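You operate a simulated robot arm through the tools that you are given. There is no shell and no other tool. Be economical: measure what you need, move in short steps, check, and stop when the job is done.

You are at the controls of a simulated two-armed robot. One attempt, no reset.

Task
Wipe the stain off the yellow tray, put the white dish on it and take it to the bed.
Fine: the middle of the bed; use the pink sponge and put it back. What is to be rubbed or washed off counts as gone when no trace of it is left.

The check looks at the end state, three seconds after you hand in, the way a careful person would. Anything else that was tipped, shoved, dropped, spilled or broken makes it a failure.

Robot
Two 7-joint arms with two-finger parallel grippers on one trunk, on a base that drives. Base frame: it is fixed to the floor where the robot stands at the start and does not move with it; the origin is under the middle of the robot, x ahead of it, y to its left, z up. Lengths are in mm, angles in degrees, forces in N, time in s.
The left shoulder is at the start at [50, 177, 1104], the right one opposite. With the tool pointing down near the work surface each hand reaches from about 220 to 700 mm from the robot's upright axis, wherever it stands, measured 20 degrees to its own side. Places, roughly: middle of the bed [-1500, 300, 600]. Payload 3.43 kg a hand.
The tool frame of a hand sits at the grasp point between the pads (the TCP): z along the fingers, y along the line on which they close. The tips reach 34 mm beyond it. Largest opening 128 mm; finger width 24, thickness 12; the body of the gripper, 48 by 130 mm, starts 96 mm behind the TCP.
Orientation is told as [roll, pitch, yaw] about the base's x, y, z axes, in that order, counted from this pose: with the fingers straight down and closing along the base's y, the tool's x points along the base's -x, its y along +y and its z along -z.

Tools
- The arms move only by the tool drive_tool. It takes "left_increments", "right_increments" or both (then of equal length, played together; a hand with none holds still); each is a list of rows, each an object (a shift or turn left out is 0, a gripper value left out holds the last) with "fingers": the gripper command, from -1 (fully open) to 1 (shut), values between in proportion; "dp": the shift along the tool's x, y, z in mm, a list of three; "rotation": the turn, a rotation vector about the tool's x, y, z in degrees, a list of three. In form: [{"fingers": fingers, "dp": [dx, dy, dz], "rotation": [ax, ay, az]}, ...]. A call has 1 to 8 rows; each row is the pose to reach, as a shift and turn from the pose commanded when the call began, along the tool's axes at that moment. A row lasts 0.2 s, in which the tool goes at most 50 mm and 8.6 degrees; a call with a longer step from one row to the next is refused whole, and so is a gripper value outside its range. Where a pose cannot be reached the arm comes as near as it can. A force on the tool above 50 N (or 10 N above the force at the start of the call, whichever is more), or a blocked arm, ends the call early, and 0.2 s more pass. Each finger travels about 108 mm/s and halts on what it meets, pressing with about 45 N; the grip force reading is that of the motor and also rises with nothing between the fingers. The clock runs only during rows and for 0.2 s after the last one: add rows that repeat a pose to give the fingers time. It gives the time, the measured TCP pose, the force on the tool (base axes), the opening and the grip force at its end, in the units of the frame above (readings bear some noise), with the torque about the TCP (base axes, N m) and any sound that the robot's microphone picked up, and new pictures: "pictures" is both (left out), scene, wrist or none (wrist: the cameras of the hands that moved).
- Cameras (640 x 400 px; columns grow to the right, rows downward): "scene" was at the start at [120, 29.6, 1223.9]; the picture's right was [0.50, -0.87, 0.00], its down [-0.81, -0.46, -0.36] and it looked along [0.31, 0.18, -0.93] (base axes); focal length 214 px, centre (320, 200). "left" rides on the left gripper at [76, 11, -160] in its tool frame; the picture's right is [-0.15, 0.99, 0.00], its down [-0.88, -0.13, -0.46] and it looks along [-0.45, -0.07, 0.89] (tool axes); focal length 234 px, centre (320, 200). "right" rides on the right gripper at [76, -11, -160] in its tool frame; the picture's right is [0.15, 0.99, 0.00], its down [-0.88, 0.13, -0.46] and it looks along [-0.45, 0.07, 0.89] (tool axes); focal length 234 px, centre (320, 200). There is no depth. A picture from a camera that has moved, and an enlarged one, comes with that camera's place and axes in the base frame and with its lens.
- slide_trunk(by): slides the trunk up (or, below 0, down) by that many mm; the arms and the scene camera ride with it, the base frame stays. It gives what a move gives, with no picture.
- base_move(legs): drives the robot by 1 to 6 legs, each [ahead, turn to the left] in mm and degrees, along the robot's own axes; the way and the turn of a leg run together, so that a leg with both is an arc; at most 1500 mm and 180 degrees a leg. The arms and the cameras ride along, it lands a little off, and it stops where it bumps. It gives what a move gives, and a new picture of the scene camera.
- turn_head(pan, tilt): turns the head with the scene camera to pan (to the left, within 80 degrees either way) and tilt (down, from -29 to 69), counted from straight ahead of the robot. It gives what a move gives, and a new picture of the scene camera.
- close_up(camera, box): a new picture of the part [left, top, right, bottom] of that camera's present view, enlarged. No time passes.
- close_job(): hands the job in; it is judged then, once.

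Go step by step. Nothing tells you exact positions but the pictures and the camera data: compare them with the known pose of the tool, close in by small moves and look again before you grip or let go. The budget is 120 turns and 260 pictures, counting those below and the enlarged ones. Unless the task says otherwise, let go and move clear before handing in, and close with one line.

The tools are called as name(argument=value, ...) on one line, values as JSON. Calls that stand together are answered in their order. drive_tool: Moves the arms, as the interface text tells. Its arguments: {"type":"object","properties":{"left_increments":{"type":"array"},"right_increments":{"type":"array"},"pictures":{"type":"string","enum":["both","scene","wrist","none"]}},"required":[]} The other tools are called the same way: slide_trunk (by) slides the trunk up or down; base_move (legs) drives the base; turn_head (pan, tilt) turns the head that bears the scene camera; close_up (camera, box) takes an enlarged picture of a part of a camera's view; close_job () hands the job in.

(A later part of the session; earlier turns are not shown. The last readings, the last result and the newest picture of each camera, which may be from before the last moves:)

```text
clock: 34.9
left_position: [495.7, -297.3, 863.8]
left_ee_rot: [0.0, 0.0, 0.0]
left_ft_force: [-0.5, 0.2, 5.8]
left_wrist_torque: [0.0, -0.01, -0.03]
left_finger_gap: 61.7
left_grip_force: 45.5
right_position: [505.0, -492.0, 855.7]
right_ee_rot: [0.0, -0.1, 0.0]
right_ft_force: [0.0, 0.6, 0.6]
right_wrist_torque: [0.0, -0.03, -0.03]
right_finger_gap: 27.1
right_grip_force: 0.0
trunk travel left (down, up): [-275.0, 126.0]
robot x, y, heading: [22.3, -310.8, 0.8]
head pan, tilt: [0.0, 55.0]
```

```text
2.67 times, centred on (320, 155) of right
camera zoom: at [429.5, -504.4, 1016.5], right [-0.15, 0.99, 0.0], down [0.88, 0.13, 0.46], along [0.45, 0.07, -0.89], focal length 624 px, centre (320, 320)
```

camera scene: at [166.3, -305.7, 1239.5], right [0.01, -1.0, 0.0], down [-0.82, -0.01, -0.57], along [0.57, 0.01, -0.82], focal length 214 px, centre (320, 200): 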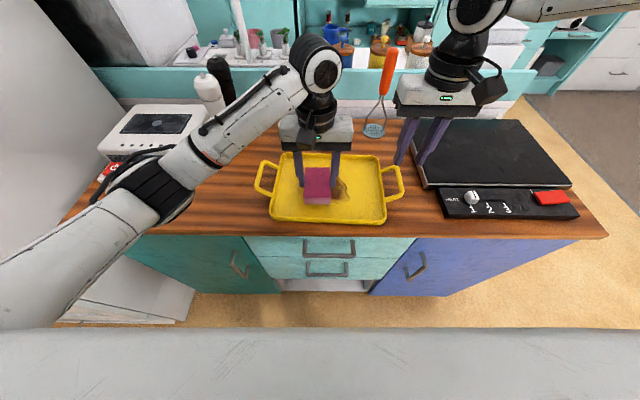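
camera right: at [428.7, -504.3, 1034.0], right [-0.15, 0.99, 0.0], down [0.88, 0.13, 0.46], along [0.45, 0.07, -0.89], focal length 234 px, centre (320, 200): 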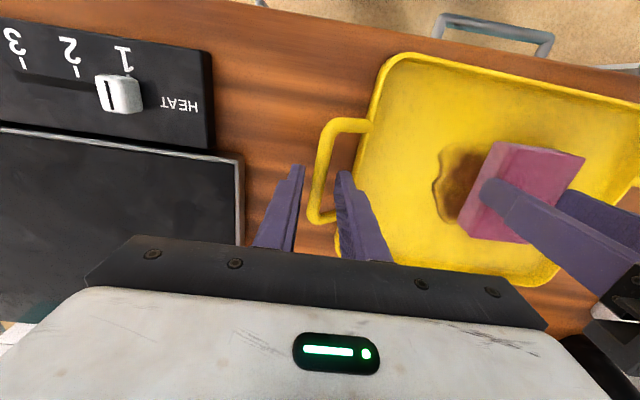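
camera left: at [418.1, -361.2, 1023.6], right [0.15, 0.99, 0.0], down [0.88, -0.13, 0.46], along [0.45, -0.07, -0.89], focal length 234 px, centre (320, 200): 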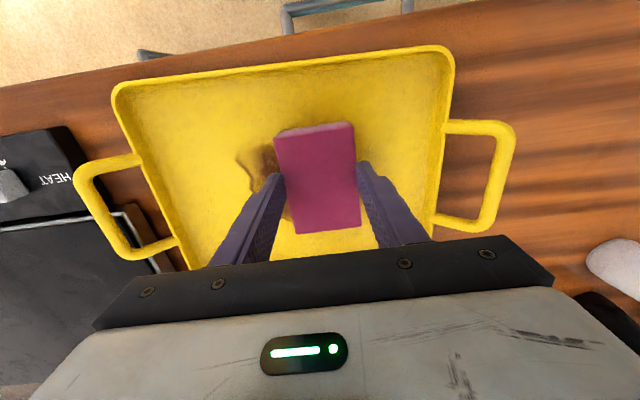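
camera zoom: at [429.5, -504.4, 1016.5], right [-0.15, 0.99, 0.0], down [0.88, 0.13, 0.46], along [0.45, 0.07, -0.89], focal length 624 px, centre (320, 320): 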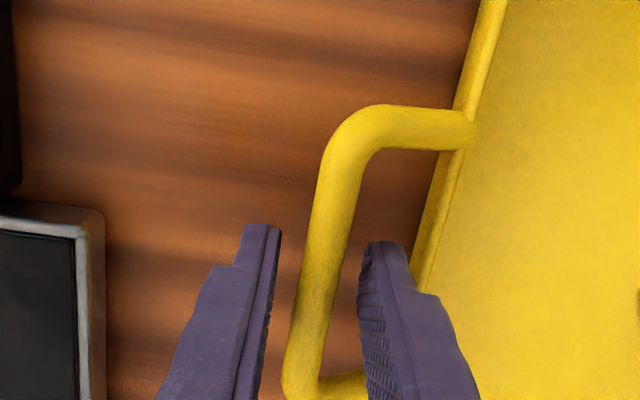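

drive_tool(right_increments=[{"dp": [3, 0, 3]}, {"dp": [3, 0, 6]}, {"dp": [3, 0, 6], "fingers": 0.8}, {"dp": [3, 0, 6], "fingers": 1}, {"dp": [3, 0, 6], "fingers": 1}], pictures="wrist")

close_up(camera="scene", box=[300, 130, 460, 230])

```text
clock: 36.1
left_position: [496.3, -297.0, 864.0]
left_ee_rot: [0.0, -0.1, 0.0]
left_ft_force: [-1.0, -1.4, 4.3]
left_wrist_torque: [-0.04, 0.03, 0.02]
left_finger_gap: 62.1
left_grip_force: 44.8
right_position: [503.0, -492.8, 850.6]
right_ee_rot: [0.0, -0.1, -0.2]
right_ft_force: [2.6, 3.1, -0.8]
right_wrist_torque: [0.01, 0.31, -1.15]
right_finger_gap: 12.0
right_grip_force: 45.4
trunk travel left (down, up): [-275.0, 126.0]
robot x, y, heading: [22.5, -313.1, 0.7]
head pan, tilt: [0.0, 55.0]
camera right: at [426.7, -504.5, 1010.5], right [-0.14, 0.99, 0.0], down [0.88, 0.13, 0.46], along [0.45, 0.07, -0.89], focal length 234 px, centre (320, 200)
```

right: 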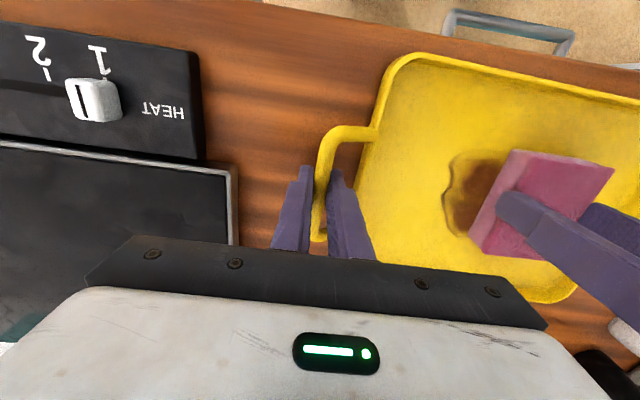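

```text
4.00 times, centred on (380, 180) of scene
camera zoom: at [166.8, -305.7, 1239.4], right [0.01, -1.0, 0.0], down [-0.82, -0.01, -0.57], along [0.57, 0.01, -0.82], focal length 858 px, centre (80, 280)
```

zoom: 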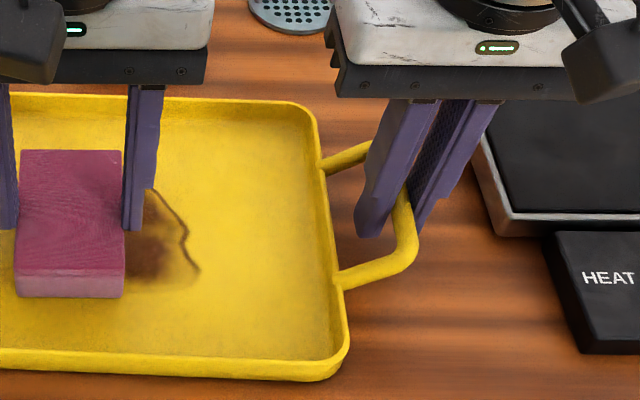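

Handle held (12 mm). Rubbing strokes now.

drive_tool(left_increments=[{"dp": [0, 0, 1]}, {"dp": [0, -16, 1]}, {"dp": [0, -32, 1]}, {"dp": [0, -46, 1]}, {"dp": [0, -30, 1]}, {"dp": [0, -10, 1]}, {"dp": [0, 12, 1]}, {"dp": [0, 34, 1]}])

close_up(camera="scene", box=[240, 130, 400, 230])

```text
clock: 37.9
left_position: [496.5, -263.2, 863.2]
left_ee_rot: [-0.3, -0.1, -0.2]
left_ft_force: [-0.6, -14.1, 17.6]
left_wrist_torque: [-0.58, -0.07, -0.11]
left_finger_gap: 61.8
left_grip_force: 45.2
right_position: [502.5, -490.1, 849.4]
right_ee_rot: [0.2, 0.0, 0.0]
right_ft_force: [2.6, 19.1, -2.4]
right_wrist_torque: [0.17, 1.36, -0.98]
right_finger_gap: 11.9
right_grip_force: 45.0
trunk travel left (down, up): [-275.0, 126.0]
robot x, y, heading: [24.1, -312.6, 1.0]
head pan, tilt: [0.0, 55.0]
camera scene: at [166.5, -305.3, 1239.5], right [0.01, -1.0, 0.0], down [-0.82, -0.01, -0.57], along [0.57, 0.01, -0.82], focal length 214 px, centre (320, 200)
camera left: at [419.0, -251.7, 1022.7], right [0.15, 0.99, 0.0], down [0.88, -0.13, 0.46], along [0.45, -0.07, -0.89], focal length 234 px, centre (320, 200)
```

scene: 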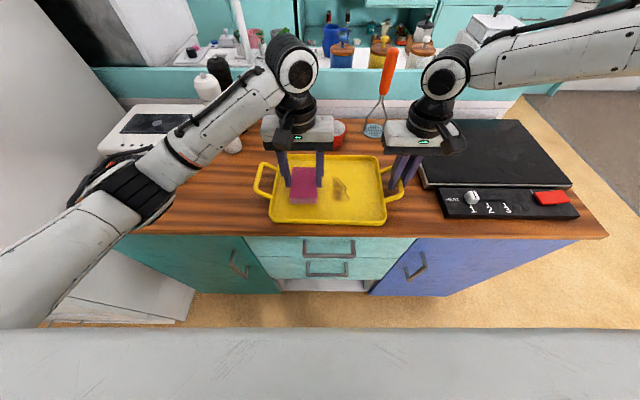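
left: 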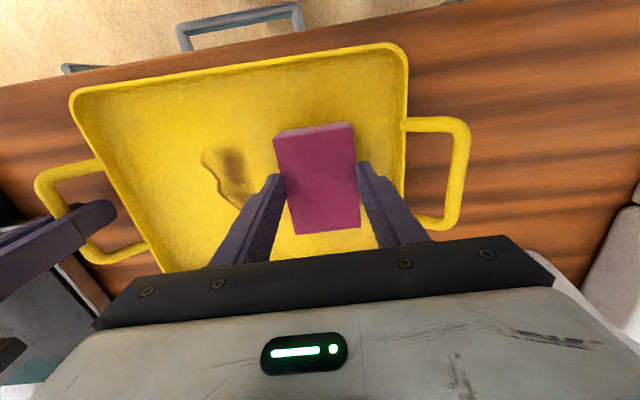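

```text
4.00 times, centred on (320, 180) of scene
camera zoom: at [166.5, -305.3, 1239.5], right [0.01, -1.0, 0.0], down [-0.82, -0.01, -0.57], along [0.57, 0.01, -0.82], focal length 858 px, centre (320, 280)
```

zoom: 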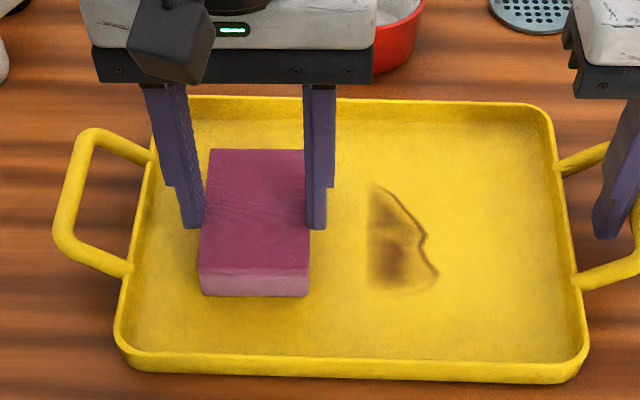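

Good progress; the −y part remains. More strokes farther that way.

drive_tool(left_increments=[{"dp": [0, -22, 0]}, {"dp": [0, -44, 0]}, {"dp": [0, -66, 0]}, {"dp": [0, -84, 0]}, {"dp": [0, -64, 0]}, {"dp": [0, -84, 0]}, {"dp": [0, -64, 0]}, {"dp": [0, -84, 0]}], pictures="scene")

drive_tool(left_increments=[{"dp": [0, 20, 0]}, {"dp": [0, 0, 0]}, {"dp": [0, 20, 0]}, {"dp": [0, 42, 0]}, {"dp": [0, 64, 0]}, {"dp": [0, 84, 0]}], pictures="none")

close_up(camera="scene", box=[240, 130, 400, 230])

```text
clock: 39.7
left_position: [496.1, -342.3, 862.8]
left_ee_rot: [0.4, 0.0, 0.4]
left_ft_force: [-7.1, 14.0, 19.3]
left_wrist_torque: [0.32, 0.25, -0.06]
left_finger_gap: 62.0
left_grip_force: 44.7
right_position: [501.8, -494.0, 849.8]
right_ee_rot: [-0.3, -0.1, -0.2]
right_ft_force: [5.2, -10.2, -0.5]
right_wrist_torque: [0.08, -0.33, -0.82]
right_finger_gap: 11.5
right_grip_force: 45.5
trunk travel left (down, up): [-275.0, 126.0]
robot x, y, heading: [23.5, -307.5, 0.5]
head pan, tilt: [0.0, 55.0]
camera scene: at [165.4, -305.3, 1239.7], right [0.01, -1.0, 0.0], down [-0.82, -0.01, -0.57], along [0.57, 0.01, -0.82], focal length 214 px, centre (320, 200)
```

scene: 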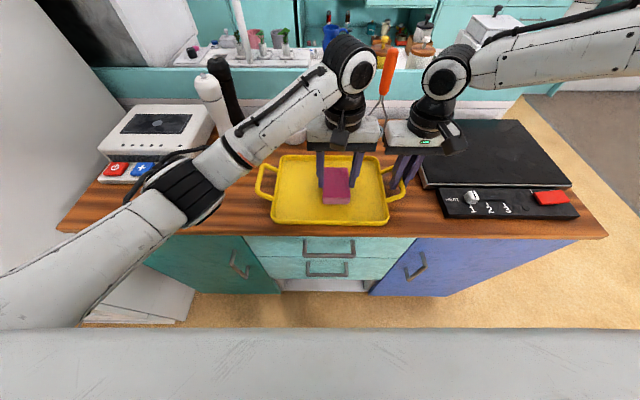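

```text
clock: 41.1
left_position: [496.1, -262.9, 863.1]
left_ee_rot: [0.1, -0.1, 0.0]
left_ft_force: [1.6, -6.3, 8.9]
left_wrist_torque: [-0.41, -0.12, -0.02]
left_finger_gap: 62.0
left_grip_force: 44.6
right_position: [500.2, -492.2, 851.1]
right_ee_rot: [0.0, -0.1, 0.0]
right_ft_force: [-1.5, 10.5, 3.0]
right_wrist_torque: [0.02, -0.12, -0.47]
right_finger_gap: 11.3
right_grip_force: 45.0
trunk travel left (down, up): [-275.0, 126.0]
robot x, y, heading: [25.5, -310.0, 0.8]
head pan, tilt: [0.0, 55.0]
```

```text
4.00 times, centred on (320, 180) of scene
camera zoom: at [166.1, -305.2, 1239.5], right [0.01, -1.0, 0.0], down [-0.82, -0.01, -0.57], along [0.57, 0.01, -0.82], focal length 858 px, centre (320, 280)
```

zoom: 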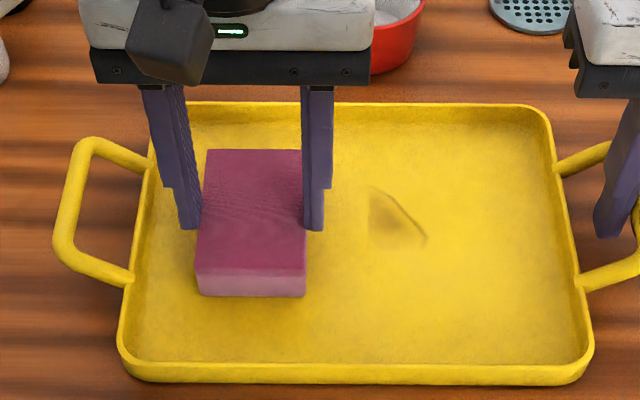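

Only a faint patch near (507, −352) is left. I'll shift the sponge 18 mm further back and rub there.

drive_tool(left_increments=[{"dp": [-6, -22, 0]}, {"dp": [-12, -44, 0.3]}, {"dp": [-18, -66, 0.6]}, {"dp": [-18, -87, 0.6]}, {"dp": [-18, -64, 0.6]}, {"dp": [-18, -87, 0.6]}, {"dp": [-18, -64, 0.6]}, {"dp": [-18, -87, 0.6]}], pictures="none")

drive_tool(left_increments=[{"dp": [10, 0, 0]}, {"dp": [-10, 0, 0]}, {"dp": [0, 20, 0]}, {"dp": [0, 0, 0]}, {"dp": [0, 22, 0]}, {"dp": [0, 44, 0]}, {"dp": [0, 66, 0]}, {"dp": [0, 84, 0]}], pictures="none")

close_up(camera="scene", box=[240, 130, 400, 230])

```text
clock: 42.9
left_position: [515.8, -348.2, 862.4]
left_ee_rot: [0.2, -0.1, 0.2]
left_ft_force: [-0.3, 11.5, 14.2]
left_wrist_torque: [0.45, 0.07, -0.03]
left_finger_gap: 62.0
left_grip_force: 45.1
right_position: [500.7, -495.0, 851.2]
right_ee_rot: [-0.2, 0.0, -0.1]
right_ft_force: [-0.2, -9.0, 2.0]
right_wrist_torque: [0.07, -0.65, -0.35]
right_finger_gap: 11.2
right_grip_force: 44.8
trunk travel left (down, up): [-275.0, 126.0]
robot x, y, heading: [24.5, -311.3, 0.7]
head pan, tilt: [0.0, 55.0]
```

```text
clock: 44.7
left_position: [514.1, -266.2, 861.2]
left_ee_rot: [0.0, 0.0, -0.1]
left_ft_force: [1.5, -6.8, 9.9]
left_wrist_torque: [-0.42, -0.09, -0.02]
left_finger_gap: 61.9
left_grip_force: 44.8
right_position: [500.2, -493.2, 850.8]
right_ee_rot: [0.1, 0.0, 0.0]
right_ft_force: [-1.9, 7.5, 2.5]
right_wrist_torque: [0.01, -0.1, -0.14]
right_finger_gap: 11.5
right_grip_force: 44.8
trunk travel left (down, up): [-275.0, 126.0]
robot x, y, heading: [24.6, -310.2, 0.7]
head pan, tilt: [0.0, 55.0]
```

```text
4.00 times, centred on (320, 180) of scene
camera zoom: at [165.9, -305.5, 1239.5], right [0.01, -1.0, 0.0], down [-0.82, -0.01, -0.57], along [0.57, 0.01, -0.82], focal length 858 px, centre (320, 280)
```

zoom: 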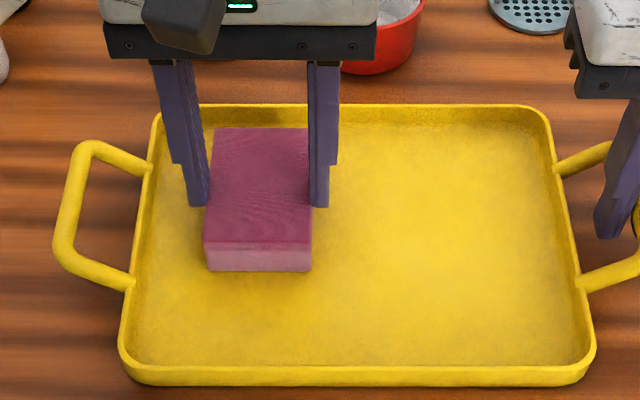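

Clean where visible. Lifting the sponge and moving it back over its place, then inspecting the tray.

drive_tool(left_increments=[{"dp": [0, 0, -40]}, {"dp": [0, 0, -85]}, {"dp": [0, 30, -110]}, {"dp": [8, 78, -110]}, {"dp": [16, 126, -110]}, {"dp": [24, 174, -110]}, {"dp": [32, 214, -110]}, {"dp": [39, 229, -100]}])

close_up(camera="scene", box=[250, 140, 400, 230])

close_up(camera="right", box=[340, 20, 640, 320])

```text
clock: 46.5
left_position: [473.9, -37.2, 961.6]
left_ee_rot: [0.0, -0.1, -0.1]
left_ft_force: [-0.3, -0.8, -0.3]
left_wrist_torque: [0.01, -0.03, -0.02]
left_finger_gap: 62.0
left_grip_force: 44.6
right_position: [501.6, -493.5, 850.4]
right_ee_rot: [0.1, 0.0, -0.1]
right_ft_force: [0.2, -3.2, 9.1]
right_wrist_torque: [-0.13, -0.04, -0.01]
right_finger_gap: 11.3
right_grip_force: 44.7
trunk travel left (down, up): [-275.0, 126.0]
robot x, y, heading: [26.1, -308.9, 0.6]
head pan, tilt: [0.0, 55.0]
camera scene: at [166.3, -305.8, 1239.5], right [0.01, -1.0, 0.0], down [-0.82, -0.01, -0.57], along [0.57, 0.01, -0.82], focal length 214 px, centre (320, 200)
camera left: at [397.6, -25.5, 1121.2], right [0.15, 0.99, 0.0], down [0.88, -0.13, 0.46], along [0.45, -0.07, -0.89], focal length 234 px, centre (320, 200)
```

scene: 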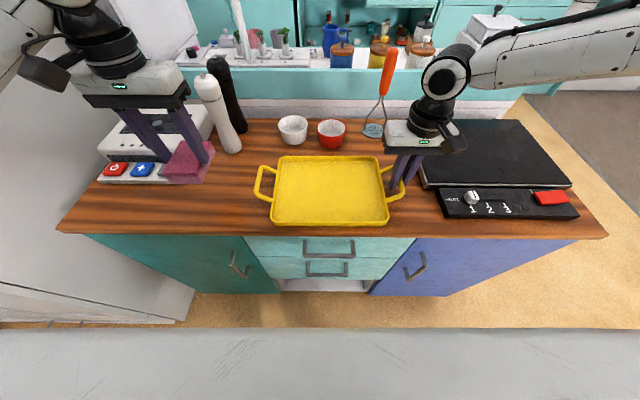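
left: 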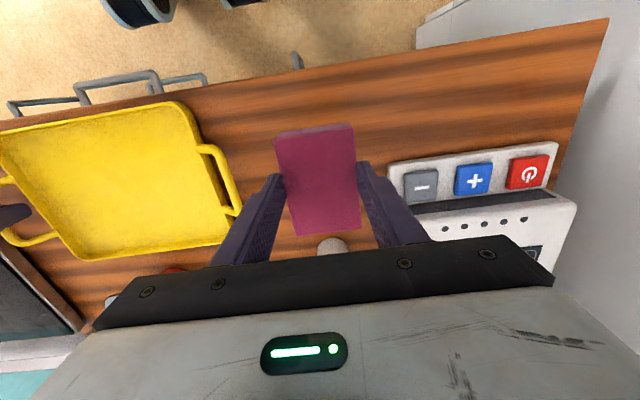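

```text
4.27 times, centred on (325, 185) of scene
camera zoom: at [166.3, -305.8, 1239.5], right [0.01, -1.0, 0.0], down [-0.82, -0.01, -0.57], along [0.57, 0.01, -0.82], focal length 915 px, centre (299, 264)
```

zoom: 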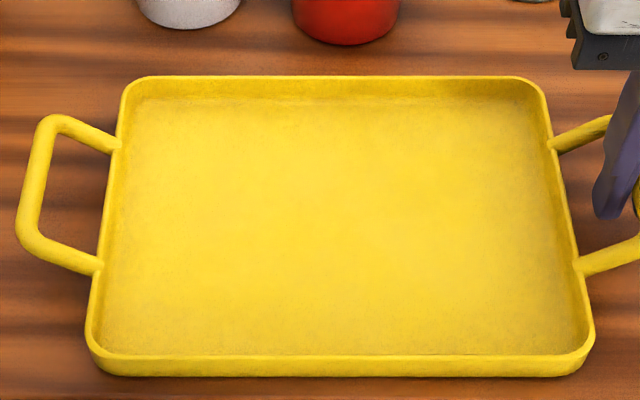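

```text
1.33 times, centred on (490, 170) of right
camera zoom: at [426.2, -504.9, 1010.7], right [-0.15, 0.99, 0.0], down [0.88, 0.13, 0.46], along [0.45, 0.07, -0.89], focal length 312 px, centre (93, 240)
```

zoom: 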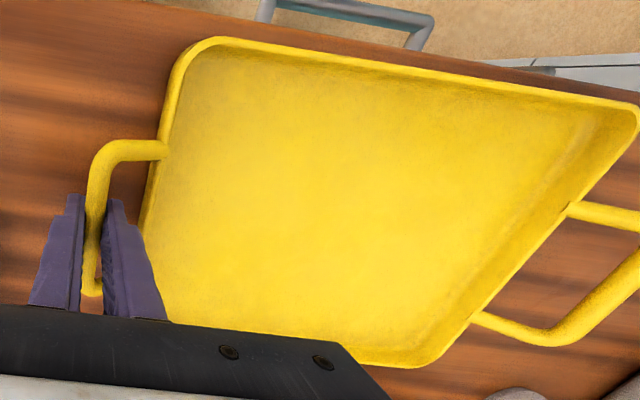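

The tray is spotless. Setting the sponge down where it was.

drive_tool(left_increments=[{"dp": [0, 0, 40]}, {"dp": [0, 0, 80]}, {"dp": [0, 0, 95]}, {"dp": [0, 0, 99]}, {"dp": [0, 0, 99]}], pictures="wrist")

close_up(camera="scene", box=[150, 130, 270, 220])

```text
clock: 47.7
left_position: [475.7, -38.0, 862.3]
left_ee_rot: [0.0, -0.2, 0.0]
left_ft_force: [0.9, -0.4, 0.0]
left_wrist_torque: [-0.03, 0.0, 0.01]
left_finger_gap: 61.7
left_grip_force: 44.6
right_position: [501.7, -493.7, 849.9]
right_ee_rot: [0.0, -0.1, 0.0]
right_ft_force: [0.8, -5.9, 9.7]
right_wrist_torque: [-0.03, -0.04, -0.03]
right_finger_gap: 11.0
right_grip_force: 44.8
trunk travel left (down, up): [-275.0, 126.0]
robot x, y, heading: [21.5, -308.3, 0.5]
head pan, tilt: [0.0, 55.0]
camera left: at [398.6, -26.3, 1022.0], right [0.15, 0.99, 0.0], down [0.88, -0.13, 0.46], along [0.45, -0.07, -0.89], focal length 234 px, centre (320, 200)
```

left: 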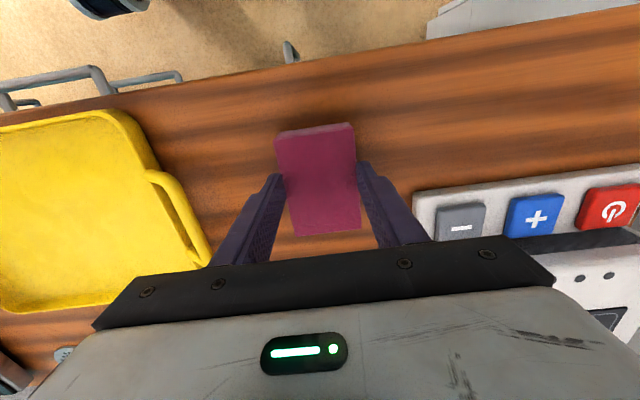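

```text
4.44 times, centred on (210, 175) of scene
camera zoom: at [166.4, -305.9, 1239.5], right [0.01, -1.0, 0.0], down [-0.82, -0.01, -0.57], along [0.57, 0.01, -0.82], focal length 953 px, centre (809, 311)
```

zoom: 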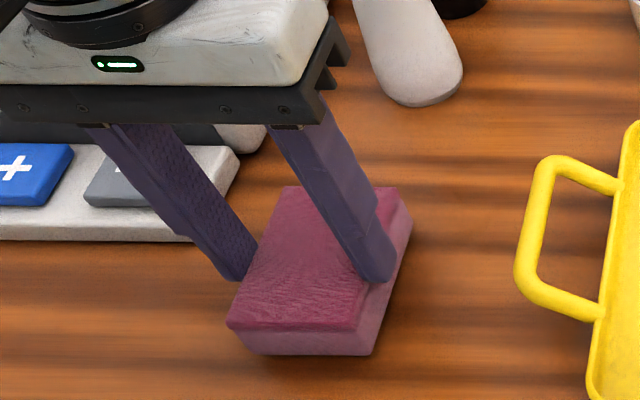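

drive_tool(left_increments=[{"dp": [0, 0, 2]}, {"dp": [0, 0, 3]}, {"dp": [0, 0, 3]}], pictures="none")

```text
clock: 48.5
left_position: [475.7, -36.3, 860.1]
left_ee_rot: [-0.1, -0.2, 0.0]
left_ft_force: [0.1, 0.1, -0.2]
left_wrist_torque: [-0.02, 0.04, -0.02]
left_finger_gap: 61.7
left_grip_force: 45.2
right_position: [502.4, -492.4, 850.3]
right_ee_rot: [0.0, -0.1, -0.1]
right_ft_force: [2.0, -6.1, 11.0]
right_wrist_torque: [-0.01, -0.07, -0.01]
right_finger_gap: 11.4
right_grip_force: 44.7
trunk travel left (down, up): [-275.0, 126.0]
robot x, y, heading: [26.4, -309.6, 0.6]
head pan, tilt: [0.0, 55.0]
```

drive_tool(left_increments=[{"dp": [1, 0, 1.5]}, {"dp": [1, 0, 3]}, {"dp": [1, 0, 3]}], pictures="none")

```text
clock: 49.3
left_position: [472.8, -37.1, 857.4]
left_ee_rot: [0.0, -0.1, 0.0]
left_ft_force: [0.2, 0.1, 3.4]
left_wrist_torque: [0.0, 0.0, 0.02]
left_finger_gap: 61.9
left_grip_force: 45.0
right_position: [502.6, -494.0, 850.2]
right_ee_rot: [-0.1, -0.1, 0.0]
right_ft_force: [2.9, -5.1, 8.0]
right_wrist_torque: [0.0, 0.05, -0.01]
right_finger_gap: 11.4
right_grip_force: 45.3
trunk travel left (down, up): [-275.0, 126.0]
robot x, y, heading: [25.3, -310.0, 0.8]
head pan, tilt: [0.0, 55.0]
```

Contact made; releasing the sponge and lifting clear.

drive_tool(left_increments=[{"fingers": -0.05}, {"fingers": -0.3}, {"fingers": -0.3}, {"dp": [0, 0, -30]}, {"dp": [0, 0, -70]}, {"dp": [0, 0, -110]}])

close_up(camera="scene", box=[150, 90, 350, 220])

```text
clock: 50.7
left_position: [474.1, -34.4, 967.2]
left_ee_rot: [0.1, 0.0, 0.0]
left_ft_force: [0.0, -0.2, -0.5]
left_wrist_torque: [-0.01, -0.01, 0.0]
left_finger_gap: 83.2
left_grip_force: 0.0
right_position: [500.7, -493.0, 849.6]
right_ee_rot: [-0.1, -0.1, -0.1]
right_ft_force: [1.3, -4.4, 9.8]
right_wrist_torque: [0.11, -0.12, -0.03]
right_finger_gap: 11.3
right_grip_force: 45.3
trunk travel left (down, up): [-275.0, 126.0]
robot x, y, heading: [23.4, -308.7, 0.7]
head pan, tilt: [0.0, 55.0]
camera scene: at [166.3, -305.9, 1239.4], right [0.01, -1.0, 0.0], down [-0.82, -0.01, -0.57], along [0.57, 0.01, -0.82], focal length 214 px, centre (320, 200)
camera left: at [396.9, -24.7, 1126.7], right [0.15, 0.99, 0.0], down [0.88, -0.13, 0.46], along [0.45, -0.07, -0.89], focal length 234 px, centre (320, 200)
```

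scene: 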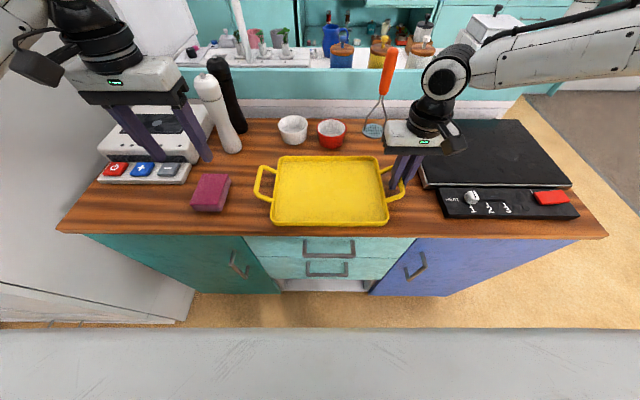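
left: 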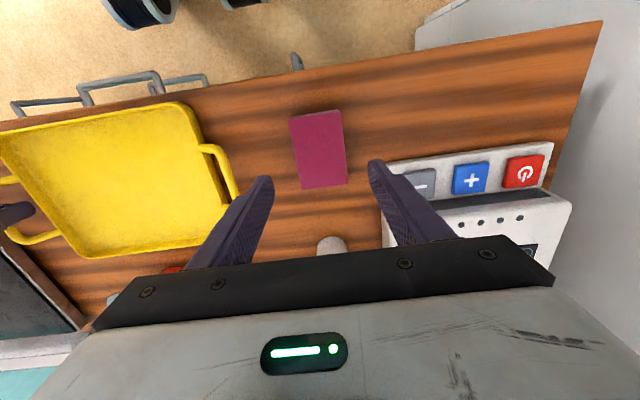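

```text
3.08 times, centred on (250, 155) of scene
camera zoom: at [166.3, -305.9, 1239.4], right [0.01, -1.0, 0.0], down [-0.82, -0.01, -0.57], along [0.57, 0.01, -0.82], focal length 660 px, centre (535, 338)
```

zoom: 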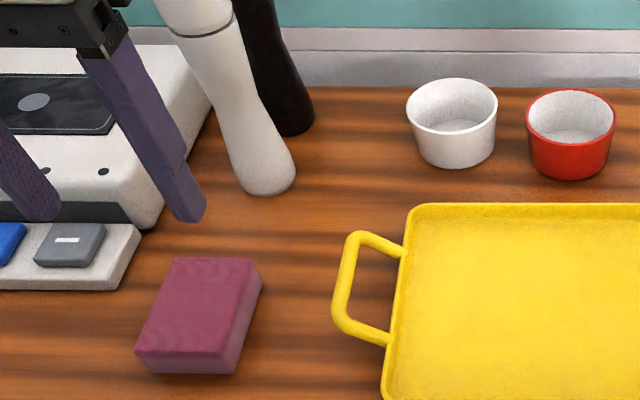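

The sponge is back in place. Next the dish at about (690, −220); first moving the left hand part of the way.

drive_tool(left_increments=[{"dp": [0, -40, -15], "fingers": -0.5}, {"dp": [0, -86, -20]}, {"dp": [0, -133, -20]}, {"dp": [-10, -175, -20]}, {"dp": [-45, -186, -20]}, {"dp": [-90, -186, -20]}, {"dp": [-135, -186, -20]}, {"dp": [-165, -186, -20]}])

close_up(camera="scene", box=[230, 60, 390, 180])

```text
clock: 52.5
left_position: [638.9, -223.4, 986.7]
left_ee_rot: [0.1, -0.1, -0.1]
left_ft_force: [0.1, 0.5, 0.7]
left_wrist_torque: [-0.03, 0.0, 0.0]
left_finger_gap: 95.9
left_grip_force: 0.0
right_position: [501.9, -493.2, 849.4]
right_ee_rot: [0.0, 0.0, -0.1]
right_ft_force: [-0.7, -0.1, 7.7]
right_wrist_torque: [0.19, 0.06, -0.11]
right_finger_gap: 11.3
right_grip_force: 44.7
trunk travel left (down, up): [-275.0, 126.0]
robot x, y, heading: [23.0, -308.7, 0.7]
head pan, tilt: [0.0, 55.0]
camera scene: at [166.4, -305.7, 1239.4], right [0.01, -1.0, 0.0], down [-0.82, -0.01, -0.57], along [0.57, 0.01, -0.82], focal length 214 px, centre (320, 200)
camera left: at [562.7, -212.2, 1146.2], right [0.15, 0.99, 0.0], down [0.88, -0.13, 0.46], along [0.45, -0.07, -0.89], focal length 234 px, centre (320, 200)
```

scene: 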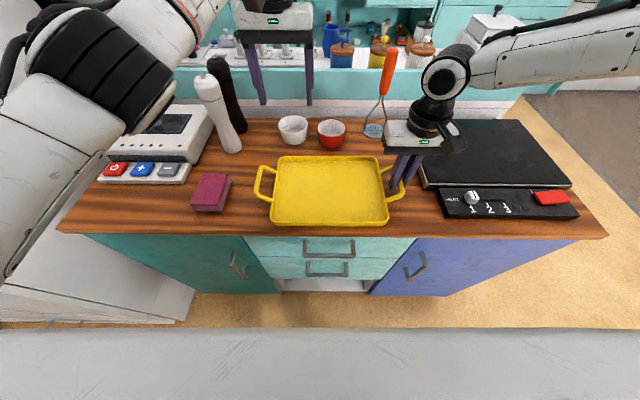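
left: 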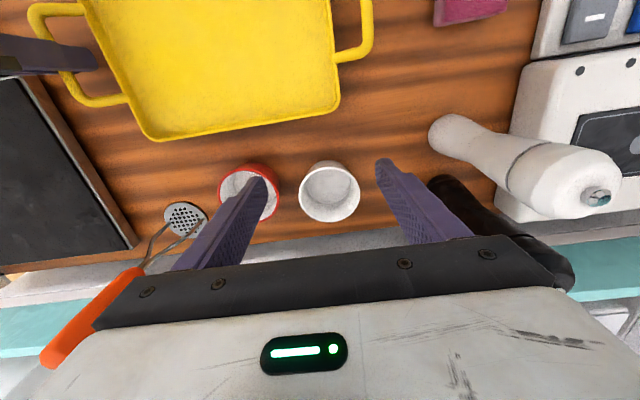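

```text
3.33 times, centred on (310, 120) of scene
camera zoom: at [166.4, -305.7, 1239.4], right [0.01, -1.0, 0.0], down [-0.82, -0.01, -0.57], along [0.57, 0.01, -0.82], focal length 715 px, centre (353, 467)
```

zoom: 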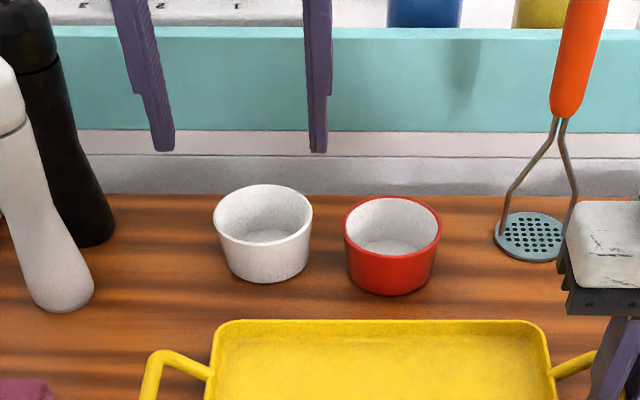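

Dish centre by both cameras ≈ (696, −220), 83 mm wide, with ~26 mm to the red one. Moving over it.

drive_tool(left_increments=[{"dp": [-30, 2, 0]}, {"dp": [-57, 3, 20]}, {"dp": [-57, 3, 60]}, {"dp": [-57, 3, 80]}])

close_up(camera="left", box=[200, 100, 440, 250])

```text
clock: 53.5
left_position: [664.0, -203.6, 901.9]
left_ee_rot: [-0.1, 0.1, -0.1]
left_ft_force: [0.6, -0.9, -0.2]
left_wrist_torque: [-0.01, -0.01, 0.01]
left_finger_gap: 95.9
left_grip_force: 0.1
left hand out of reach, approached as far as the arm can: row 1, 2, 3, 4
right_position: [501.9, -493.2, 850.1]
right_ee_rot: [0.0, 0.0, 0.1]
right_ft_force: [0.9, 0.1, 5.7]
right_wrist_torque: [0.0, 0.43, -0.09]
right_finger_gap: 10.9
right_grip_force: 45.0
trunk travel left (down, up): [-275.0, 126.0]
robot x, y, heading: [24.2, -308.0, 0.7]
head pan, tilt: [0.0, 55.0]
camera scene: at [166.7, -306.0, 1239.4], right [0.01, -1.0, 0.0], down [-0.82, -0.01, -0.57], along [0.57, 0.01, -0.82], focal length 214 px, centre (320, 200)
camera left: at [588.3, -191.7, 1062.1], right [0.15, 0.99, 0.0], down [0.88, -0.13, 0.45], along [0.45, -0.07, -0.89], focal length 234 px, centre (320, 200)
```

scene: 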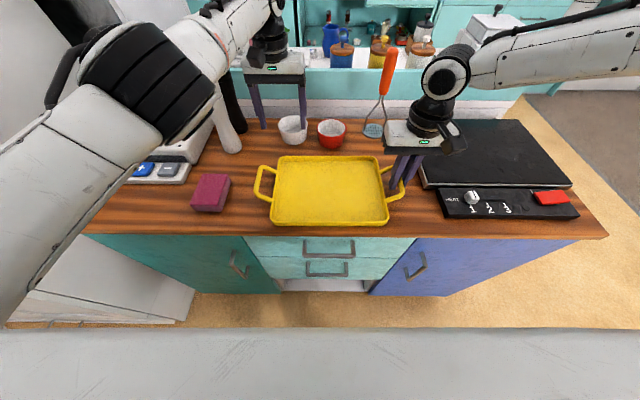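
left: 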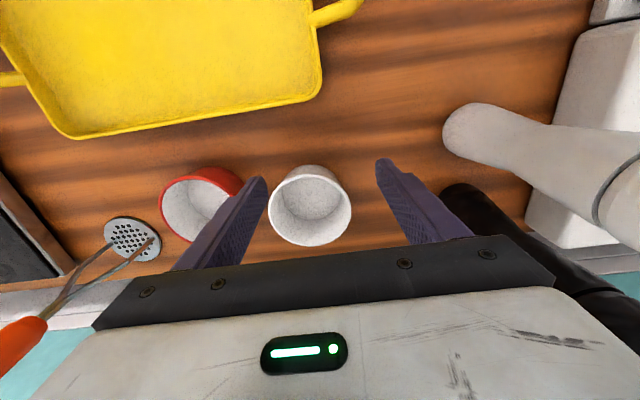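

```text
2.67 times, centred on (320, 175) of left
camera zoom: at [588.3, -191.7, 1062.1], right [0.15, 0.99, 0.0], down [0.88, -0.13, 0.45], along [0.45, -0.07, -0.89], focal length 624 px, centre (320, 267)
```

zoom: 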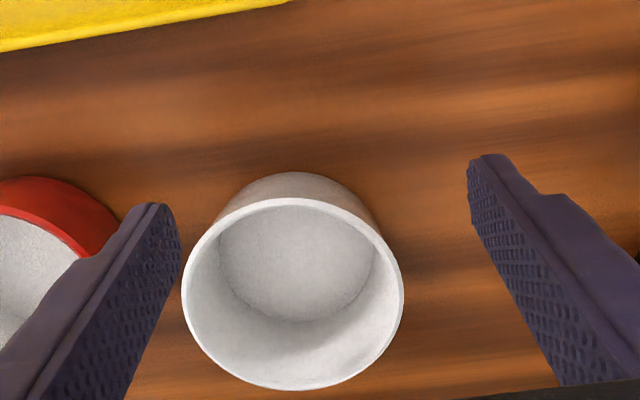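

Out of reach by ~30 mm. I'll back the left hand off, release the handle with the right hand and lift it, then drive ~70 mm closer.

drive_tool(left_increments=[{"dp": [0, 0, -30]}, {"dp": [0, 0, -70]}, {"dp": [15, 0, -100]}, {"dp": [50, 0, -120]}, {"dp": [90, 0, -120]}, {"dp": [130, 0, -120]}], right_increments=[{"fingers": 0.8}, {"fingers": 0.58}, {"fingers": 0.58}, {"dp": [0, 0, -30]}, {"dp": [0, 0, -70]}, {"dp": [0, 0, -110]}], pictures="scene")

```text
clock: 54.9
left_position: [633.5, -224.5, 1044.2]
left_ee_rot: [0.0, 0.2, 0.0]
left_ft_force: [0.2, 0.3, 0.4]
left_wrist_torque: [0.01, 0.02, -0.01]
left_finger_gap: 96.1
left_grip_force: 0.0
left hand out of reach, approached as far as the arm can: row 2, 4, 5, 6
right_position: [501.1, -494.8, 958.6]
right_ee_rot: [0.0, 0.0, 0.0]
right_ft_force: [-0.7, 0.5, 0.0]
right_wrist_torque: [-0.03, 0.02, -0.04]
right_finger_gap: 26.9
right_grip_force: 0.1
trunk travel left (down, up): [-275.0, 126.0]
robot x, y, heading: [25.4, -306.9, 0.7]
head pan, tilt: [0.0, 55.0]
camera scene: at [166.8, -305.6, 1239.4], right [0.01, -1.0, 0.0], down [-0.82, -0.01, -0.57], along [0.57, 0.01, -0.82], focal length 214 px, centre (320, 200)
```

scene: 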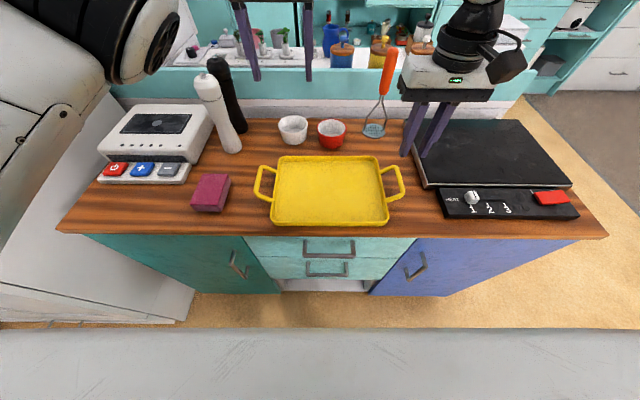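

drive_tool(left_increments=[{"dp": [10, 0, 10]}, {"dp": [30, 0, 30]}, {"dp": [60, 0, 50]}, {"dp": [60, 0, 50]}], pictures="scene")

```text
clock: 55.9
left_position: [637.7, -236.6, 1016.9]
left_ee_rot: [0.1, 0.1, 0.0]
left_ft_force: [0.7, -0.6, -0.3]
left_wrist_torque: [0.01, -0.03, 0.01]
left_finger_gap: 95.9
left_grip_force: 0.2
left hand out of reach, approached as far as the arm can: row 1, 2, 3, 4
right_position: [500.7, -493.4, 958.4]
right_ee_rot: [0.0, 0.0, -0.1]
right_ft_force: [-0.3, 0.3, 0.0]
right_wrist_torque: [-0.02, 0.02, -0.01]
right_finger_gap: 26.9
right_grip_force: 0.0
trunk travel left (down, up): [-275.0, 126.0]
robot x, y, heading: [22.4, -311.4, 1.1]
head pan, tilt: [0.0, 55.0]
camera scene: at [167.0, -305.8, 1239.4], right [0.01, -1.0, 0.0], down [-0.82, -0.01, -0.57], along [0.57, 0.01, -0.82], focal length 214 px, centre (320, 200)
```

scene: 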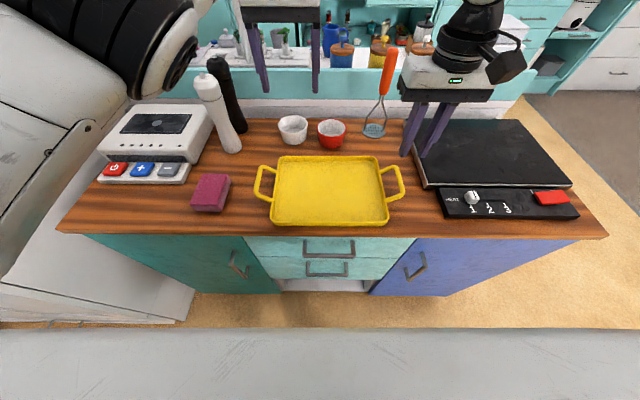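

The left arm seems hung near its reach limit. Trying a small retreat and checking.

drive_tool(left_increments=[{"dp": [0, 0, 0]}, {"dp": [0, 0, 0]}, {"dp": [0, 0, 0]}, {"dp": [0, 0, 0]}], pictures="none")

drive_tool(left_increments=[{"dp": [20, 0, 0]}, {"dp": [40, 0, 0]}, {"dp": [60, 0, 0]}, {"dp": [60, 0, 0]}], pictures="none")

```text
clock: 56.9
left_position: [636.9, -237.2, 1017.6]
left_ee_rot: [0.0, 0.1, 0.0]
left_ft_force: [-1.3, 0.0, -0.2]
left_wrist_torque: [0.0, 0.01, 0.01]
left_finger_gap: 96.1
left_grip_force: 0.1
right_position: [500.8, -493.7, 959.1]
right_ee_rot: [-0.1, -0.1, 0.0]
right_ft_force: [0.4, 0.7, 0.1]
right_wrist_torque: [0.0, 0.03, -0.01]
right_finger_gap: 26.9
right_grip_force: 0.0
trunk travel left (down, up): [-275.0, 126.0]
robot x, y, heading: [27.8, -308.8, 0.5]
head pan, tilt: [0.0, 55.0]
```

```text
clock: 57.9
left_position: [628.5, -252.8, 1032.3]
left_ee_rot: [0.0, 0.1, 0.0]
left_ft_force: [-0.3, -0.3, 0.3]
left_wrist_torque: [0.02, -0.02, 0.01]
left_finger_gap: 96.3
left_grip_force: 0.2
left hand out of reach, approached as far as the arm can: row 1, 2, 3, 4
right_position: [500.6, -493.3, 958.7]
right_ee_rot: [0.0, 0.0, -0.1]
right_ft_force: [0.4, -0.5, 0.1]
right_wrist_torque: [-0.02, 0.0, 0.0]
right_finger_gap: 26.8
right_grip_force: 0.1
trunk travel left (down, up): [-275.0, 126.0]
robot x, y, heading: [22.2, -308.0, 0.6]
head pan, tilt: [0.0, 55.0]
```

drive_tool(left_increments=[{"dp": [0, 30, 10]}, {"dp": [10, 60, 30]}, {"dp": [25, 90, 40]}, {"dp": [50, 110, 40]}, {"dp": [80, 120, 40]}, {"dp": [110, 120, 40]}], pictures="scene")

```text
clock: 59.3
left_position: [654.1, -168.1, 1016.9]
left_ee_rot: [0.0, 0.2, -0.1]
left_ft_force: [0.1, 0.2, 0.4]
left_wrist_torque: [0.01, 0.01, 0.0]
left_finger_gap: 96.0
left_grip_force: 0.1
left hand out of reach, approached as far as the arm can: row 1, 2, 3, 4, 5, 6
right_position: [500.7, -493.3, 957.9]
right_ee_rot: [0.0, 0.1, 0.0]
right_ft_force: [0.7, 0.1, 0.7]
right_wrist_torque: [-0.01, -0.01, 0.01]
right_finger_gap: 26.9
right_grip_force: 0.1
trunk travel left (down, up): [-275.0, 126.0]
robot x, y, heading: [25.1, -307.4, 0.6]
head pan, tilt: [0.0, 55.0]
camera scene: at [167.0, -305.9, 1239.4], right [0.01, -1.0, 0.0], down [-0.82, -0.01, -0.57], along [0.57, 0.01, -0.82], focal length 214 px, centre (320, 200)
```

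scene: 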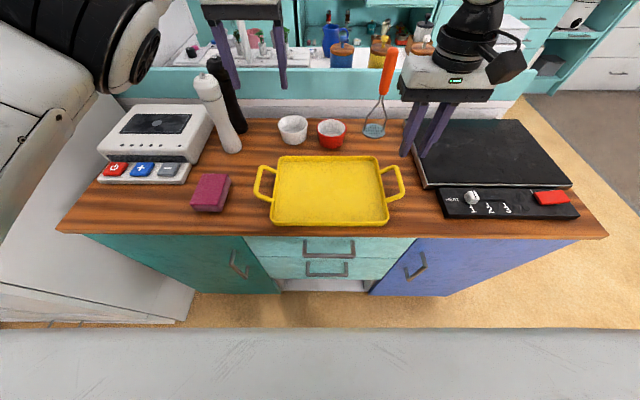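

The arm is fully stretched (singular). I'll command a large straight retreat to pull the elbow out of it.

drive_tool(left_increments=[{"dp": [48, 0, 0]}, {"dp": [96, 0, 0]}, {"dp": [144, 0, 0]}, {"dp": [192, 0, 0]}, {"dp": [240, 0, 0]}, {"dp": [288, 0, 0]}, {"dp": [288, 0, 0]}, {"dp": [288, 0, 0]}], pictures="scene")

```text
clock: 61.1
left_position: [607.0, -233.2, 1105.0]
left_ee_rot: [-0.1, 0.0, -0.1]
left_ft_force: [-0.7, -0.5, 0.4]
left_wrist_torque: [0.0, -0.01, 0.02]
left_finger_gap: 96.1
left_grip_force: 0.1
left hand out of reach, approached as far as the arm can: row 1, 2, 3, 4, 5, 6, 7, 8
right_position: [500.1, -493.1, 958.0]
right_ee_rot: [0.0, 0.0, 0.1]
right_ft_force: [0.3, 0.3, 0.3]
right_wrist_torque: [0.0, -0.04, -0.01]
right_finger_gap: 27.1
right_grip_force: 0.1
trunk travel left (down, up): [-275.0, 126.0]
robot x, y, heading: [21.9, -315.1, 0.8]
head pan, tilt: [0.0, 55.0]
camera scene: at [166.7, -306.1, 1239.4], right [0.01, -1.0, 0.0], down [-0.82, -0.01, -0.57], along [0.57, 0.01, -0.82], focal length 214 px, centre (320, 200)
```

scene: 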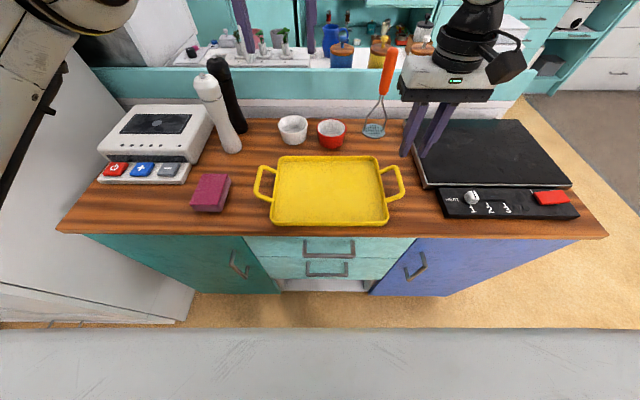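

drive_tool(left_increments=[{"dp": [-40, 0, 0]}, {"dp": [-80, 0, 0]}, {"dp": [-60, 0, 0]}, {"dp": [-20, 0, 0]}, {"dp": [20, 0, 0]}, {"dp": [60, 0, 0]}, {"dp": [100, 0, 0]}, {"dp": [140, 0, 0]}], pictures="none")

drive_tool(left_increments=[{"rotation": [0, 8, 0]}, {"rotation": [0, 16, 0]}, {"rotation": [0, 24, 0]}, {"rotation": [0, 32, 0]}], pictures="scene")

```text
clock: 62.9
left_position: [592.0, -265.7, 1110.8]
left_ee_rot: [-0.4, 0.6, 1.2]
left_ft_force: [0.2, 0.4, -0.7]
left_wrist_torque: [0.0, 0.02, 0.0]
left_finger_gap: 95.7
left_grip_force: 0.1
left hand out of reach, approached as far as the arm can: row 1, 2, 3, 4, 5, 6, 7, 8
right_position: [500.6, -494.0, 959.3]
right_ee_rot: [-0.1, -0.1, 0.0]
right_ft_force: [-0.1, 0.5, 0.2]
right_wrist_torque: [0.0, -0.04, 0.01]
right_finger_gap: 27.1
right_grip_force: 0.0
trunk travel left (down, up): [-275.0, 126.0]
robot x, y, heading: [24.2, -311.6, 0.8]
head pan, tilt: [0.0, 55.0]
```

```text
clock: 63.9
left_position: [592.0, -264.6, 1115.2]
left_ee_rot: [-0.7, 0.3, 1.0]
left_ft_force: [0.3, -0.6, 0.5]
left_wrist_torque: [0.0, -0.02, 0.02]
left_finger_gap: 95.8
left_grip_force: 0.0
left hand out of reach, approached as far as the arm can: row 1, 2, 3, 4
right_position: [500.4, -493.6, 958.2]
right_ee_rot: [0.0, 0.0, -0.1]
right_ft_force: [-0.1, 0.5, -0.3]
right_wrist_torque: [-0.02, -0.01, 0.05]
right_finger_gap: 26.9
right_grip_force: 0.0
trunk travel left (down, up): [-275.0, 126.0]
robot x, y, heading: [27.8, -307.0, 0.7]
head pan, tilt: [0.0, 55.0]
camera scene: at [167.0, -305.8, 1239.4], right [0.01, -1.0, 0.0], down [-0.82, -0.01, -0.57], along [0.57, 0.01, -0.82], focal length 214 px, centre (320, 200)
```

scene: 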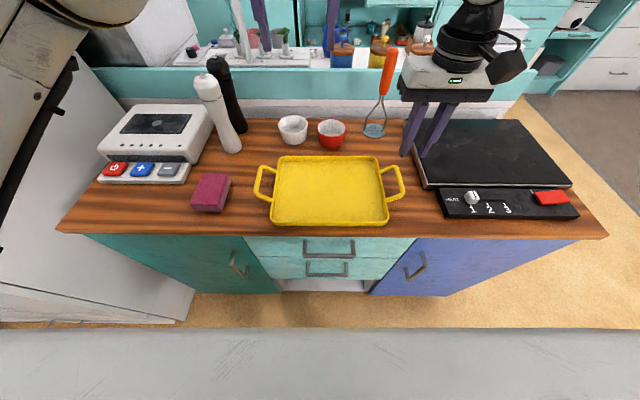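

drive_tool(left_increments=[{"rotation": [0, -8, 0]}, {"rotation": [0, -16, 0]}, {"rotation": [0, -24, 0]}, {"rotation": [0, -32, 0]}, {"rotation": [0, -40, 0]}, {"rotation": [0, -40, 0]}], pictures="none")

```text
clock: 65.3
left_position: [714.3, -313.4, 1200.3]
left_ee_rot: [-20.8, -32.8, 10.4]
left_ft_force: [0.4, -0.4, 0.5]
left_wrist_torque: [0.09, 0.03, 0.03]
left_finger_gap: 96.3
left_grip_force: 0.0
left hand out of reach, approached as far as the arm can: row 1, 2, 3, 4, 5, 6
right_position: [501.8, -494.7, 957.6]
right_ee_rot: [0.1, 0.0, -0.1]
right_ft_force: [0.5, -0.2, -0.8]
right_wrist_torque: [0.04, 0.04, -0.05]
right_finger_gap: 26.8
right_grip_force: 0.1
trunk travel left (down, up): [-275.0, 126.0]
robot x, y, heading: [22.8, -309.3, 0.6]
head pan, tilt: [0.0, 55.0]
```

drive_tool(left_increments=[{"dp": [20, 0, -30]}, {"dp": [40, 0, -60]}, {"dp": [60, 0, -90]}, {"dp": [80, 0, -120]}, {"dp": [100, 0, -150]}, {"dp": [100, 0, -150]}], pictures="scene")

```text
clock: 66.7
left_position: [541.8, -310.9, 1236.6]
left_ee_rot: [-0.3, -40.1, 0.3]
left_ft_force: [-0.7, 0.2, -0.5]
left_wrist_torque: [-0.07, 0.0, -0.03]
left_finger_gap: 96.1
left_grip_force: 0.0
left hand out of reach, approached as far as the arm can: row 1, 2, 3
right_position: [501.2, -490.8, 959.0]
right_ee_rot: [-0.1, 0.1, 0.1]
right_ft_force: [0.8, 1.1, 0.0]
right_wrist_torque: [-0.09, 0.03, 0.03]
right_finger_gap: 27.1
right_grip_force: 0.1
trunk travel left (down, up): [-275.0, 126.0]
robot x, y, heading: [22.0, -308.7, 0.6]
head pan, tilt: [0.0, 55.0]
camera scene: at [167.0, -303.7, 1239.4], right [0.01, -1.0, 0.0], down [-0.82, -0.01, -0.57], along [0.57, 0.01, -0.82], focal length 214 px, centre (320, 200)
```

scene: 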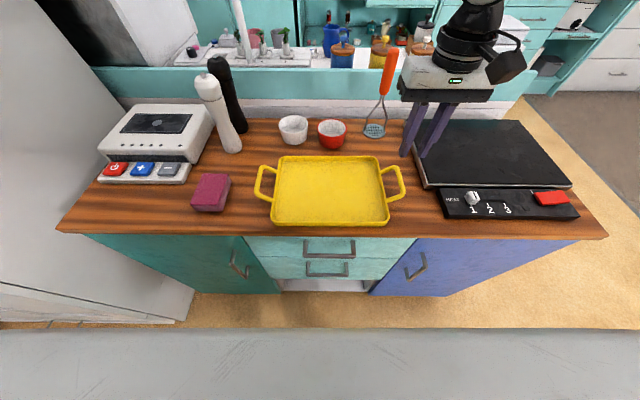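

Unlocked. Bringing the left hand back to a pointing-down pose at about (450, −240, 1046).

drive_tool(left_increments=[{"dp": [32, 12, 14], "rotation": [0, 6.7, 0]}, {"dp": [64, 24, 28], "rotation": [0, 13.4, 0]}, {"dp": [96, 36, 43], "rotation": [0, 20, 0]}, {"dp": [128, 48, 57], "rotation": [0, 26.7, 0]}, {"dp": [160, 60, 72], "rotation": [0, 33.4, 0]}, {"dp": [192, 70, 86], "rotation": [0, 40, 0]}, {"dp": [192, 70, 86], "rotation": [0, 40, 0]}], pictures="scene")

```text
clock: 68.3
left_position: [449.8, -244.8, 1046.4]
left_ee_rot: [0.0, 0.0, 0.0]
left_ft_force: [-0.3, 0.7, -0.7]
left_wrist_torque: [-0.02, -0.01, 0.01]
left_finger_gap: 96.0
left_grip_force: 0.0
right_position: [502.0, -493.5, 959.4]
right_ee_rot: [-0.1, -0.1, 0.0]
right_ft_force: [0.2, 0.8, -0.2]
right_wrist_torque: [-0.01, -0.01, 0.0]
right_finger_gap: 27.3
right_grip_force: 0.0
trunk travel left (down, up): [-275.0, 126.0]
robot x, y, heading: [24.4, -308.9, 0.4]
head pan, tilt: [0.0, 55.0]
camera scene: at [166.9, -305.8, 1239.4], right [0.01, -1.0, 0.0], down [-0.82, -0.01, -0.57], along [0.57, 0.01, -0.82], focal length 214 px, centre (320, 200)
```

scene: 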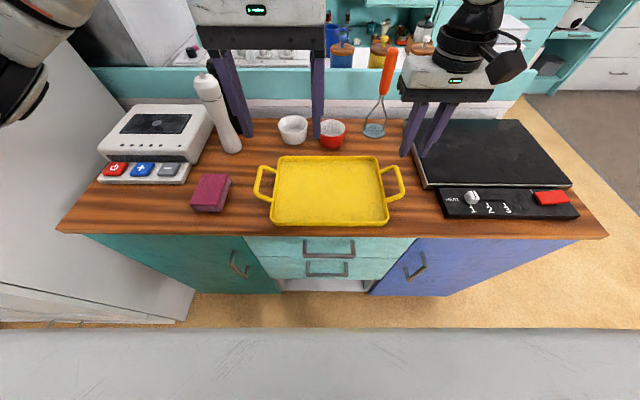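

Recovered. Now driving 75 mm closer to the counter.

base_move(legs=[[75, 0]])

```text
clock: 69.3
left_position: [524.2, -243.9, 1045.7]
left_ee_rot: [0.1, 0.0, 0.0]
left_ft_force: [0.1, 0.2, 0.2]
left_wrist_torque: [-0.01, 0.03, 0.0]
left_finger_gap: 96.0
left_grip_force: 0.0
right_position: [575.0, -491.3, 958.5]
right_ee_rot: [0.0, 0.0, 0.0]
right_ft_force: [0.2, 0.6, -0.1]
right_wrist_torque: [0.0, 0.05, -0.02]
right_finger_gap: 26.8
right_grip_force: 0.0
trunk travel left (down, up): [-275.0, 126.0]
robot x, y, heading: [96.5, -305.6, 0.6]
head pan, tilt: [0.0, 55.0]
camera scene: at [241.4, -304.9, 1239.2], right [0.01, -1.0, 0.0], down [-0.82, -0.01, -0.57], along [0.57, 0.01, -0.82], focal length 214 px, centre (320, 200)
```

scene: 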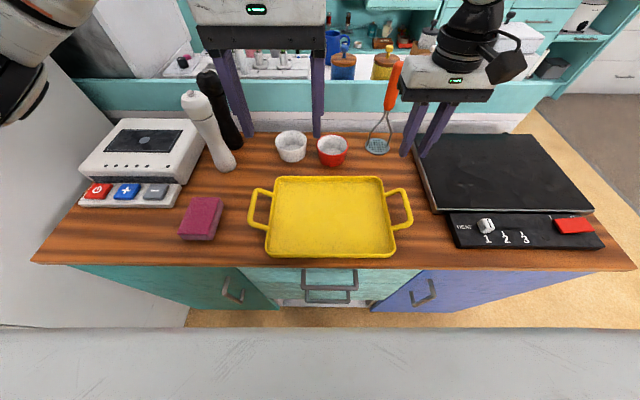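

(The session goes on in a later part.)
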